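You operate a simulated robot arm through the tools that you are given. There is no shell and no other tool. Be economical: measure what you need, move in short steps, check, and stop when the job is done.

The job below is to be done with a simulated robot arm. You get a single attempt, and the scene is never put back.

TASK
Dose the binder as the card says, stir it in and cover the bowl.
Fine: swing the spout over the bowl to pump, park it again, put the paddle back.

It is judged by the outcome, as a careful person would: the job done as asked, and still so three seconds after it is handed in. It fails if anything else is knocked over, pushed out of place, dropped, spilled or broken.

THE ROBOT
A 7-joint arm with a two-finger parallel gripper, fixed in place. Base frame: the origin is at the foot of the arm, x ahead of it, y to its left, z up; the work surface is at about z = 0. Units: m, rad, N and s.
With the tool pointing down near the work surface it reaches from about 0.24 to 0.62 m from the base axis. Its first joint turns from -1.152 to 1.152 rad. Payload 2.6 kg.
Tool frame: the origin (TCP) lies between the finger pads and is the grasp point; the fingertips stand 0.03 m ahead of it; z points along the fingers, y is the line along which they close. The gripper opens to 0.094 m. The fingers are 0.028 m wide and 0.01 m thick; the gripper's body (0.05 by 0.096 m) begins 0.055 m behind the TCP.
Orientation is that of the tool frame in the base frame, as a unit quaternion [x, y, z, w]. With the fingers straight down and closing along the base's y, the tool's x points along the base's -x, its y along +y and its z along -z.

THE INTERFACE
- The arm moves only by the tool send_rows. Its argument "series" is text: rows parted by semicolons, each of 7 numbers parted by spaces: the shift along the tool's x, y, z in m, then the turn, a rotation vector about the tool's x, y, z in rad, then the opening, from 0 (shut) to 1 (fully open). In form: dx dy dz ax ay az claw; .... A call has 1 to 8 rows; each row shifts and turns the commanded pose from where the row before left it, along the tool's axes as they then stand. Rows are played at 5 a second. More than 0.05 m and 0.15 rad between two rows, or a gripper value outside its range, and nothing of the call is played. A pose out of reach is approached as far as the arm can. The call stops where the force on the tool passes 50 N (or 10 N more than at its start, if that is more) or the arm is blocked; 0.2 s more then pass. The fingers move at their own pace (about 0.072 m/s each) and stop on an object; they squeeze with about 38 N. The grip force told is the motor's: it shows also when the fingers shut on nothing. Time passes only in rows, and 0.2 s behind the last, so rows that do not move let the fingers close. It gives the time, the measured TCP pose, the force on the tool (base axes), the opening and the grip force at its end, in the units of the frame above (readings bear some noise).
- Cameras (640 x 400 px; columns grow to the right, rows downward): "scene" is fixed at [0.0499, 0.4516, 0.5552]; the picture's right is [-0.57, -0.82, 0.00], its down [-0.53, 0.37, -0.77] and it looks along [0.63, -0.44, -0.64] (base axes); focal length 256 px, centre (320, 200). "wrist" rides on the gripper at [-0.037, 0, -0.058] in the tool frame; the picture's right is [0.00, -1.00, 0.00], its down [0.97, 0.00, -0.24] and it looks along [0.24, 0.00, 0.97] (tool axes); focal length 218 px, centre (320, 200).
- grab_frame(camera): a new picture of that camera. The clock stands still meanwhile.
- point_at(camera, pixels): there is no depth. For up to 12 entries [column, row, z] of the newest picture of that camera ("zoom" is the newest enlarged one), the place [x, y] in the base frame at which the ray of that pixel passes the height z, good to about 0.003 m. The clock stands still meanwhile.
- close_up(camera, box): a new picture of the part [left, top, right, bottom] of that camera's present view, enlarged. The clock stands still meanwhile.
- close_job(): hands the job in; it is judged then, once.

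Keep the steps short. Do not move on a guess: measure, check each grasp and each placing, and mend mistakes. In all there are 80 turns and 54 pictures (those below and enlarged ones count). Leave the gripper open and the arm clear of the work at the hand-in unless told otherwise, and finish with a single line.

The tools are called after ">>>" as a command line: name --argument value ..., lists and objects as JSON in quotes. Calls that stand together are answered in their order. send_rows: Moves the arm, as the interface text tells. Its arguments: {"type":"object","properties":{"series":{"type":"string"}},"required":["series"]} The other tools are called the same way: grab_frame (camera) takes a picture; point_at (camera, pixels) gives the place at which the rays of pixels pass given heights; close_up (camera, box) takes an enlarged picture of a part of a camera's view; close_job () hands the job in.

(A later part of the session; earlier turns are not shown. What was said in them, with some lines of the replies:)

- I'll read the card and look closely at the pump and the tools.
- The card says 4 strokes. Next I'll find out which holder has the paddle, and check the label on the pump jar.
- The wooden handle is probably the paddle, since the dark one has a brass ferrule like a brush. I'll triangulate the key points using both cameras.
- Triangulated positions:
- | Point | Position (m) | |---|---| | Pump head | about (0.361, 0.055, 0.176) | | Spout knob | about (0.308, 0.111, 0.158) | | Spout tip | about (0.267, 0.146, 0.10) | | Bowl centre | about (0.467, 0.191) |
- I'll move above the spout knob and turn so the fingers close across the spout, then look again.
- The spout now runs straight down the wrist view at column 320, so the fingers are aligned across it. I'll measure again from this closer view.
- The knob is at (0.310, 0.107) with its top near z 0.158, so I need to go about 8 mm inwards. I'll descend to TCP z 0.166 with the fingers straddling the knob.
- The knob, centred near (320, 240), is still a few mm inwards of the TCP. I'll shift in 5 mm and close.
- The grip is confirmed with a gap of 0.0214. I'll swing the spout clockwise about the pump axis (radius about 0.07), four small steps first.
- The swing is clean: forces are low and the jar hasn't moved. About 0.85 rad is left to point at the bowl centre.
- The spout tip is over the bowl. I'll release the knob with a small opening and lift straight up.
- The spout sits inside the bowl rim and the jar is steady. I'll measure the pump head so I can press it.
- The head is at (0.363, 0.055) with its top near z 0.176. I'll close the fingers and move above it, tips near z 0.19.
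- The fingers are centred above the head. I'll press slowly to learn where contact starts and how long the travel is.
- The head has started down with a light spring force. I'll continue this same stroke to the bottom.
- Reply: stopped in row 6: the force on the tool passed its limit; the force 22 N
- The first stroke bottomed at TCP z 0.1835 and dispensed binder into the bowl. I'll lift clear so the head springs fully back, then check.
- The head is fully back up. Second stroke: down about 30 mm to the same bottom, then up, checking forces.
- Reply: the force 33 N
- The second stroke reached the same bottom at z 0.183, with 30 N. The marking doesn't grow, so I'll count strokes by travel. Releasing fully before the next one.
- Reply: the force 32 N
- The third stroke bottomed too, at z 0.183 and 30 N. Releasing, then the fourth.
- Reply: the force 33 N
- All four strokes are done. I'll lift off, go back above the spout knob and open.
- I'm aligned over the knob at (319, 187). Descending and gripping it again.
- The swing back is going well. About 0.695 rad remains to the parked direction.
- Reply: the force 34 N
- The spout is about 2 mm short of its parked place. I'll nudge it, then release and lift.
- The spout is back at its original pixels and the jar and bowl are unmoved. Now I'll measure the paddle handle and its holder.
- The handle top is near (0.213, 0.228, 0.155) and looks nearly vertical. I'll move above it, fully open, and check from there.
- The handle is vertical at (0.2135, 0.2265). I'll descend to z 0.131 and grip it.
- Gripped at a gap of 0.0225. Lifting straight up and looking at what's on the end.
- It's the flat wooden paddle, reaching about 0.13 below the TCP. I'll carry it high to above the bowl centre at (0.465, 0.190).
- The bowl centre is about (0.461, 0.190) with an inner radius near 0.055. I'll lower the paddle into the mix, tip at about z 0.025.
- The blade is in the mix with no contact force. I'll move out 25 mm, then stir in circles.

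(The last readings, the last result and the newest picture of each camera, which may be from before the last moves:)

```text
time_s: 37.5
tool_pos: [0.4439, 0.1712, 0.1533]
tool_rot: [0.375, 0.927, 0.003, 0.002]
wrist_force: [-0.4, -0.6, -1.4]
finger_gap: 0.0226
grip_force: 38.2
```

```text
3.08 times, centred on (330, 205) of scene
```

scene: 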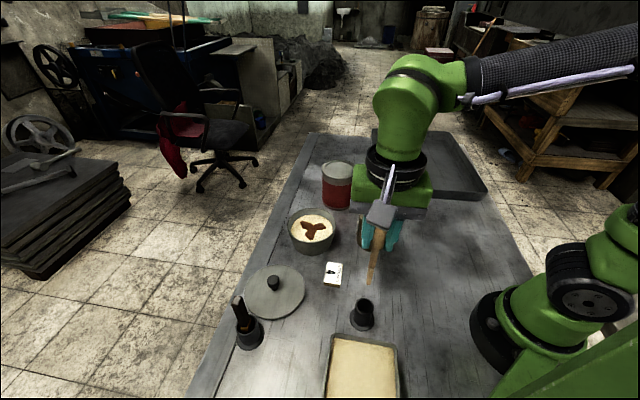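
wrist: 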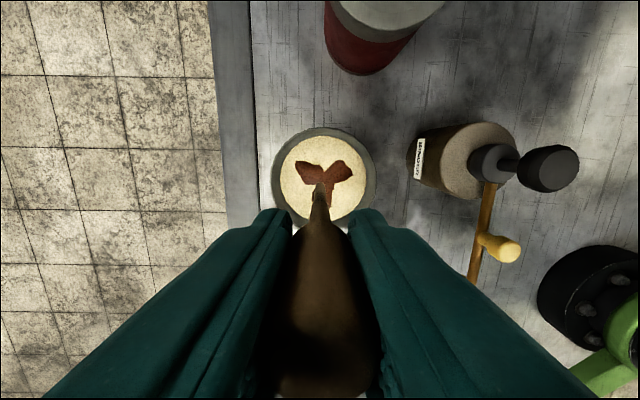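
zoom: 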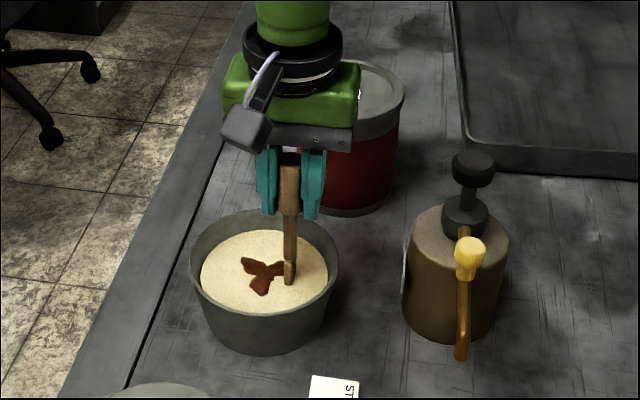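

The binder patch is shrinking, so the stirring works. I'll do more circles.

>>> send_rows --series "0.0177 0.0073 0 0 0 0 0.1; 0.0073 0.0177 0 0 0 0 0.1; -0.0073 0.0177 0 0 0 0 0.1; -0.0177 0.0073 0 0 0 0 0.1; -0.0177 -0.0073 0 0 0 0 0.1; -0.0073 -0.0177 0 0 0 0 0.1; 0.0073 -0.0177 0 0 0 0 0.1; 0.0177 -0.0073 0 0 0 0 0.1"

>>> send_rows --series "0.0177 0.0073 0 0 0 0 0.1; 0.0073 0.0177 0 0 0 0 0.1; -0.0073 0.0177 0 0 0 0 0.1; -0.0177 0.0073 0 0 0 0 0.1; -0.0177 -0.0073 0 0 0 0 0.1; -0.0073 -0.0177 0 0 0 0 0.1; 0.0073 -0.0177 0 0 0 0 0.1; 0.0177 -0.0073 0 0 0 0 0.1"

>>> close_up --camera "scene" --box '[270, 140, 390, 270]'

```text
time_s: 39.3
tool_pos: [0.4447, 0.1704, 0.1521]
tool_rot: [0.375, 0.927, 0.002, 0.002]
wrist_force: [-0.3, 0.0, -0.5]
finger_gap: 0.0226
grip_force: 38.5
```

```text
time_s: 41.1
tool_pos: [0.4453, 0.1716, 0.1523]
tool_rot: [0.376, 0.927, 0.002, 0.003]
wrist_force: [-0.1, -0.3, -0.3]
finger_gap: 0.023
grip_force: 38.2
```

```text
3.08 times, centred on (330, 205) of scene
```

zoom: 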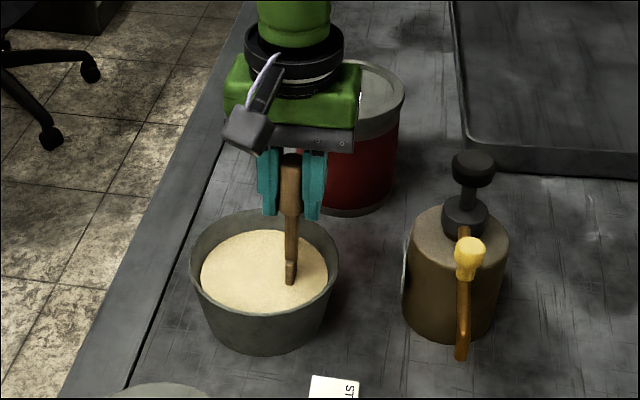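

The mix is fully blended. One more circle for good measure, then back to the centre and straight up.

>>> send_rows --series "0.0177 0.0073 0 0 0 0 0.1; 0.0073 0.0177 0 0 0 0 0.1; -0.0073 0.0177 0 0 0 0 0.1; -0.0177 0.0073 0 0 0 0 0.1; -0.0177 -0.0073 0 0 0 0 0.1; -0.0073 -0.0177 0 0 0 0 0.1; 0.0073 -0.0177 0 0 0 0 0.1; 0.0177 -0.0073 0 0 0 0 0.1"

>>> send_rows --series "0 0.0125 0 0 0 0 0.1; 0 0.0125 0 0 0 0 0.1; 0 0 -0.02 0 0 0 0.1; 0 0 -0.03 0 0 0 0.1; 0 0 -0.04 0 0 0 0.1; 0 0 -0.03 0 0 0 0.1; 0 0 0 0 0 0 0.1"

>>> send_rows --series "0.0338 -0.0242 0 0 0 0 0.1; 0.0338 -0.0242 0 0 0 0 0.1; 0.0338 -0.0242 0 0 0 0 0.1; 0.0338 -0.0242 0 0 0 0 0.1; 0.0338 -0.0242 0 0 0 0 0.1; 0.0338 -0.0242 0 0 0 0 0.1; 0 0 0 0 0 0 0.1"

>>> grab_frame --camera "scene"

```text
time_s: 42.9
tool_pos: [0.4431, 0.17, 0.153]
tool_rot: [0.375, 0.927, 0.002, 0.001]
wrist_force: [0.2, 1.1, -1.1]
finger_gap: 0.0224
grip_force: 37.8
```

```text
time_s: 44.5
tool_pos: [0.4604, 0.1886, 0.2746]
tool_rot: [0.375, 0.927, 0.002, 0.003]
wrist_force: [0.9, -0.3, 0.2]
finger_gap: 0.0226
grip_force: 37.9
```

```text
time_s: 46.1
tool_pos: [0.2139, 0.2255, 0.2726]
tool_rot: [0.375, 0.927, 0.002, 0.002]
wrist_force: [0.4, 1.2, 0.5]
finger_gap: 0.0227
grip_force: 38.3
```

```text
8 pictures are left
```

scene: 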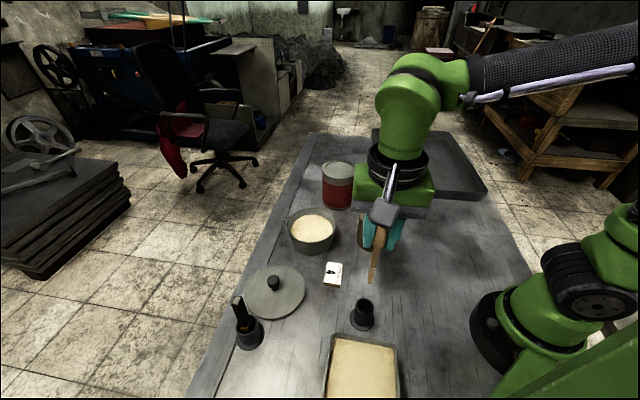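

I'm back at the exact lift pose above the holder. Lowering the paddle into it, with a gentle finish.

>>> send_rows --series "0 0 0.04 0 0 0 0.1; 0 0 0.04 0 0 0 0.1; 0 0 0.03 0 0 0 0.1; 0 0 0.02 0 0 0 0.1; 0 0 0.008 0 0 0 0.1; 0 0 0 0 0 0 0.1"

>>> close_up --camera "scene" --box '[310, 200, 430, 340]'

```text
time_s: 47.5
tool_pos: [0.2143, 0.2243, 0.1336]
tool_rot: [0.376, 0.927, 0.002, 0.001]
wrist_force: [-0.8, 0.7, -1.6]
finger_gap: 0.0225
grip_force: 38.0
```

```text
2.86 times, centred on (370, 270) of scene
```

zoom: 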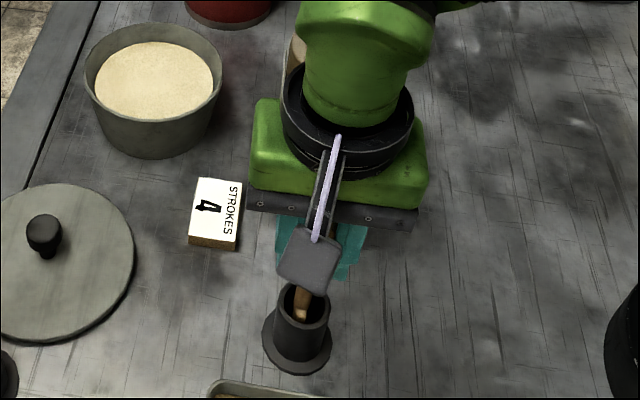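

The paddle is in the cup. Lowering the last 2 mm, opening and rising. Meanwhile I'll locate the brush holder next to the lid.

>>> send_rows --series "0 0 0.0015 0 0 0 0.1; 0 0 0 0 0 0 0.3; 0 0 0 0 0 0 0.6; 0 0 0 0 0 0 0.7; 0 0 -0.04 0 0 0 0.8; 0 0 -0.05 0 0 0 1; 0 0 -0.05 0 0 0 1; 0 0 0 0 0 0 1"

>>> point_at --camera "scene" --pixels '[[250, 335, 0.0], [237.2, 297.7, 0.14], [237.2, 297.7, 0.17], [273.3, 278.7, 0.05], [246, 295, 0.005], [305, 285, 0.005]]'

>>> grab_frame --camera "wrist"

```text
time_s: 49.3
tool_pos: [0.2137, 0.2251, 0.2729]
tool_rot: [0.376, 0.927, 0.002, 0.002]
wrist_force: [-1.0, 0.3, -0.7]
finger_gap: 0.0939
grip_force: 0.1
```

```text
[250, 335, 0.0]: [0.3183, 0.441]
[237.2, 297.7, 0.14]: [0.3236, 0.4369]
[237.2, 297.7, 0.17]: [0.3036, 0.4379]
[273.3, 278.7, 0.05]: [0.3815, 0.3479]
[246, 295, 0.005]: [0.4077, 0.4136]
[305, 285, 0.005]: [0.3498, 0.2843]
```

```text
6 pictures are left
```

wrist: 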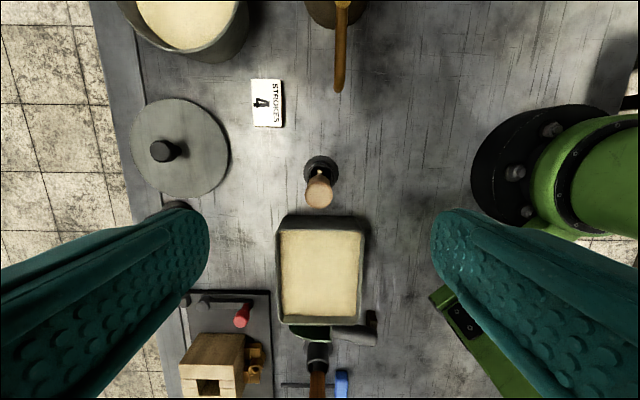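

The paddle stands upright in its holder. The lid knob is at wrist (163, 151), and I'll measure that too.

>>> point_at --camera "wrist" --pixels '[[163, 151, 0.05], [163, 151, 0.045], [180, 147, 0.006], [132, 147, 0.006], [229, 147, 0.006], [192, 20, 0.06]]'

```text
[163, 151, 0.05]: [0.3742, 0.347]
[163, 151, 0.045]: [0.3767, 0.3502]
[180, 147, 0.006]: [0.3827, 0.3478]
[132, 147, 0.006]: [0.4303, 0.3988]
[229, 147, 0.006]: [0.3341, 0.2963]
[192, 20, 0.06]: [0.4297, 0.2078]
```

Lid knob at about (0.377, 0.348), top near z 0.05. I'll move above it, descend partway and look.

>>> send_rows --series "-0.0065 0.0402 0 0 0 0 1; -0.0065 0.0402 0 0 0 0 0.8; -0.0065 0.0402 0 0 0 0 0.6; -0.0065 0.0402 0 0 0 0 0.6; -0.0065 0.0402 0 0 0 0 0.6; 0 0 0.04 0 0 0 0.6; 0 0 0.04 0 0 0 0.6; 0 0 0.03 0 0 0 0.6"

>>> grab_frame --camera "wrist"

```text
time_s: 51.1
tool_pos: [0.3766, 0.3475, 0.1624]
tool_rot: [0.375, 0.927, 0.002, 0.001]
wrist_force: [-0.1, 0.3, 0.7]
finger_gap: 0.0563
grip_force: 0.0
```

```text
5 pictures are left
```

wrist: 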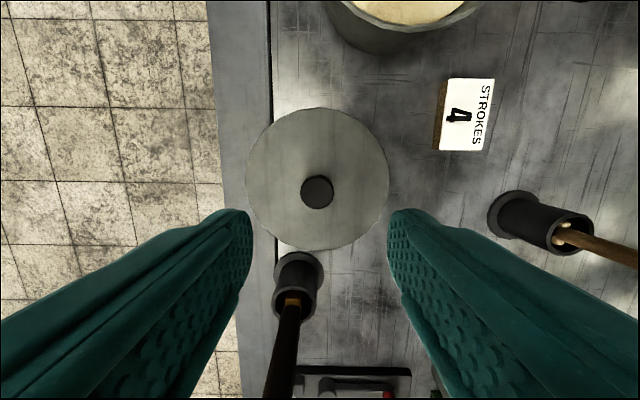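

>>> point_at --camera "wrist" --pixels '[[317, 191, 0.05], [317, 191, 0.04], [317.5, 178, 0.006], [288, 302, 0.08], [280, 400, 0.145]]'

```text
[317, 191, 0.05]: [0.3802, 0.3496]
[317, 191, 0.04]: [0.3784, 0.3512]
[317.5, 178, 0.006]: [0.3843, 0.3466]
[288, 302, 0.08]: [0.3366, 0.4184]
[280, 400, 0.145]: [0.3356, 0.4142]
```

The knob is at (0.380, 0.349). The brush handle is about 5 cm clear on the gripper's narrow side. Descending to z 0.054 and gripping.

>>> send_rows --series "-0.0013 0.0035 0.04 0 0 0 0.6; 0 0 0.04 0 0 0 0.6; 0 0 0.02 0 0 0 0.6; 0 0 0.008 0 0 0 0.6; 0 0 0 0 0 0 0.3; 0 0 0 0 0 0 0.1; 0 0 0 0 0 0 0.1; 0 0 0 0 0 0 0.1"

```text
time_s: 52.9
tool_pos: [0.3802, 0.3497, 0.0559]
tool_rot: [0.376, 0.927, 0.002, 0.001]
wrist_force: [0.0, 0.0, 0.4]
finger_gap: 0.0264
grip_force: 37.9
```

Gripped at a gap of 0.026. Lifting the lid and checking that it hangs level.

>>> send_rows --series "0 0 -0.01 0 0 0 0.1; 0 0 -0.02 0 0 0 0.1; 0 0 -0.04 0 0 0 0.1; 0 0 -0.05 0 0 0 0.1; 0 0 0 0 0 0 0.1"

>>> grab_frame --camera "scene"

```text
time_s: 54.1
tool_pos: [0.3809, 0.349, 0.1755]
tool_rot: [0.375, 0.927, 0.002, 0.002]
wrist_force: [0.1, 0.0, -0.9]
finger_gap: 0.0266
grip_force: 37.8
```

```text
4 pictures are left
```

scene: 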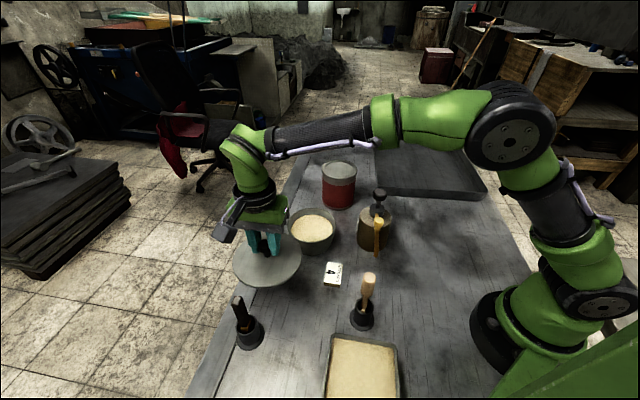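

The lid hangs level and nothing else moved. Carrying it over the bowl centre at about (0.461, 0.190).

>>> send_rows --series "-0.0421 -0.0146 0 0 0 0 0.1; -0.0421 -0.0146 0 0 0 0 0.1; -0.0421 -0.0146 0 0 0 0 0.1; -0.0421 -0.0146 0 0 0 0 0.1; 0 0 0.03 0 0 0 0.1; 0 0 0 0 0 0 0.1"

>>> close_up --camera "scene" --box '[260, 150, 380, 270]'

```text
time_s: 55.5
tool_pos: [0.4615, 0.1905, 0.1445]
tool_rot: [0.376, 0.927, 0.002, 0.002]
wrist_force: [0.2, -0.2, -0.6]
finger_gap: 0.0266
grip_force: 37.7
```

```text
3.33 times, centred on (320, 210) of scene
```

zoom: 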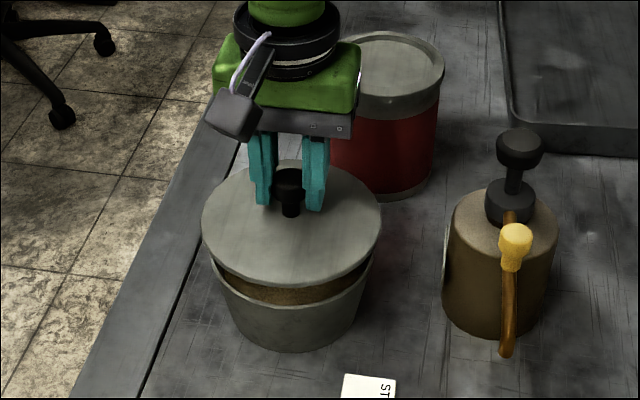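

The lid is centred over the bowl in columns. Lowering slowly until contact, expected near TCP z 0.115–0.12.

>>> send_rows --series "0 0 0.01 0 0 0 0.1; 0 0 0.006 0 0 0 0.1; 0 0 0.004 0 0 0 0.1; 0 0 0.003 0 0 0 0.1; 0 0 0 0 0 0 0.1"

```text
time_s: 56.7
tool_pos: [0.4614, 0.1902, 0.1219]
tool_rot: [0.375, 0.927, 0.003, 0.002]
wrist_force: [-1.2, -0.1, -1.7]
finger_gap: 0.0265
grip_force: 37.7
```

>>> send_rows --series "0 0 0.002 0 0 0 0.1; 0 0 0.002 0 0 0 0.1; 0 0 0 0 0 0 0.1"

```text
time_s: 57.5
tool_pos: [0.4623, 0.1905, 0.1177]
tool_rot: [0.375, 0.927, 0.002, 0.002]
wrist_force: [0.2, 0.4, -0.9]
finger_gap: 0.0264
grip_force: 38.0
```

No contact yet. Continuing in 2 mm steps.

>>> send_rows --series "0 0 0.002 0 0 0 0.1; 0 0 0.002 0 0 0 0.1; 0 0 0 0 0 0 0.1"

>>> close_up --camera "scene" --box '[260, 150, 380, 270]'

```text
time_s: 58.3
tool_pos: [0.4601, 0.1906, 0.1158]
tool_rot: [0.376, 0.927, 0.004, 0.003]
wrist_force: [-6.9, -4.8, 20.7]
finger_gap: 0.0263
grip_force: 37.5
```

```text
3.33 times, centred on (320, 210) of scene
```

zoom: 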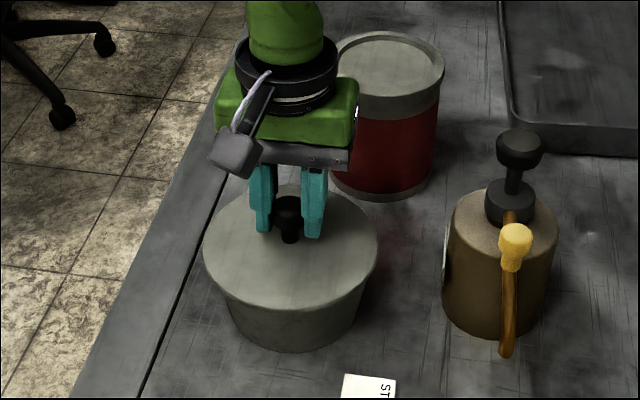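

The lid rests on the rim, at 20 N and z 0.116, and is well centred. I'll ease off, open gently and rise clear.

>>> send_rows --series "0 0 -0.002 0 0 0 0.1; 0 0 0 0 0 0 0.3; 0 0 0 0 0 0 0.5; 0 0 0 0 0 0 0.6; 0 0 -0.03 0 0 0 0.6; 0 0 -0.05 0 0 0 0.8; 0 0 -0.05 0 0 0 1; 0 0 -0.05 0 0 0 1"

>>> send_rows --series "-0.04 0 -0.01 0 0 0 1; -0.04 0 0 0 0 0 1; -0.04 0 0 0 0 0 1; 0 0 0 0 0 0 1"

>>> grab_frame --camera "scene"

```text
time_s: 60.1
tool_pos: [0.4617, 0.191, 0.2978]
tool_rot: [0.375, 0.927, 0.002, 0.001]
wrist_force: [0.9, -0.3, 0.1]
finger_gap: 0.0939
grip_force: 0.1
```

```text
time_s: 61.1
tool_pos: [0.5422, 0.1074, 0.3048]
tool_rot: [0.375, 0.927, 0.003, 0.003]
wrist_force: [-0.3, 0.2, 0.3]
finger_gap: 0.0944
grip_force: 0.1
out of reach, approached as far as the arm can: row 3
```

```text
1 pictures are left
```

scene: 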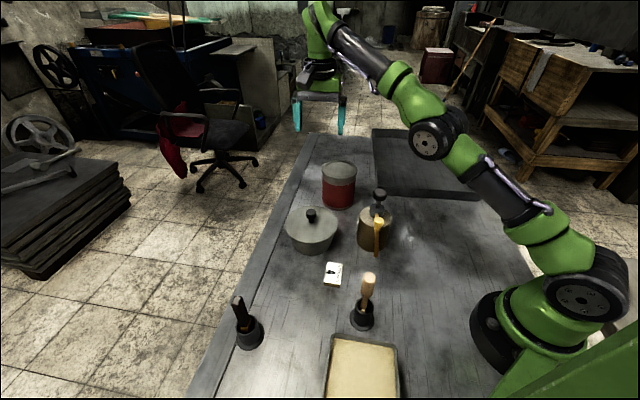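

The bowl is covered, the spout is parked, the paddle is in its holder and nothing else has moved. The gripper is open and clear, so I'm handing in.

>>> close_job

```text
The job is handed in.
```

I gave the four pump strokes on the card, stirred the binder in until it no longer showed, parked the spout, put the paddle back in its holder and covered the bowl.
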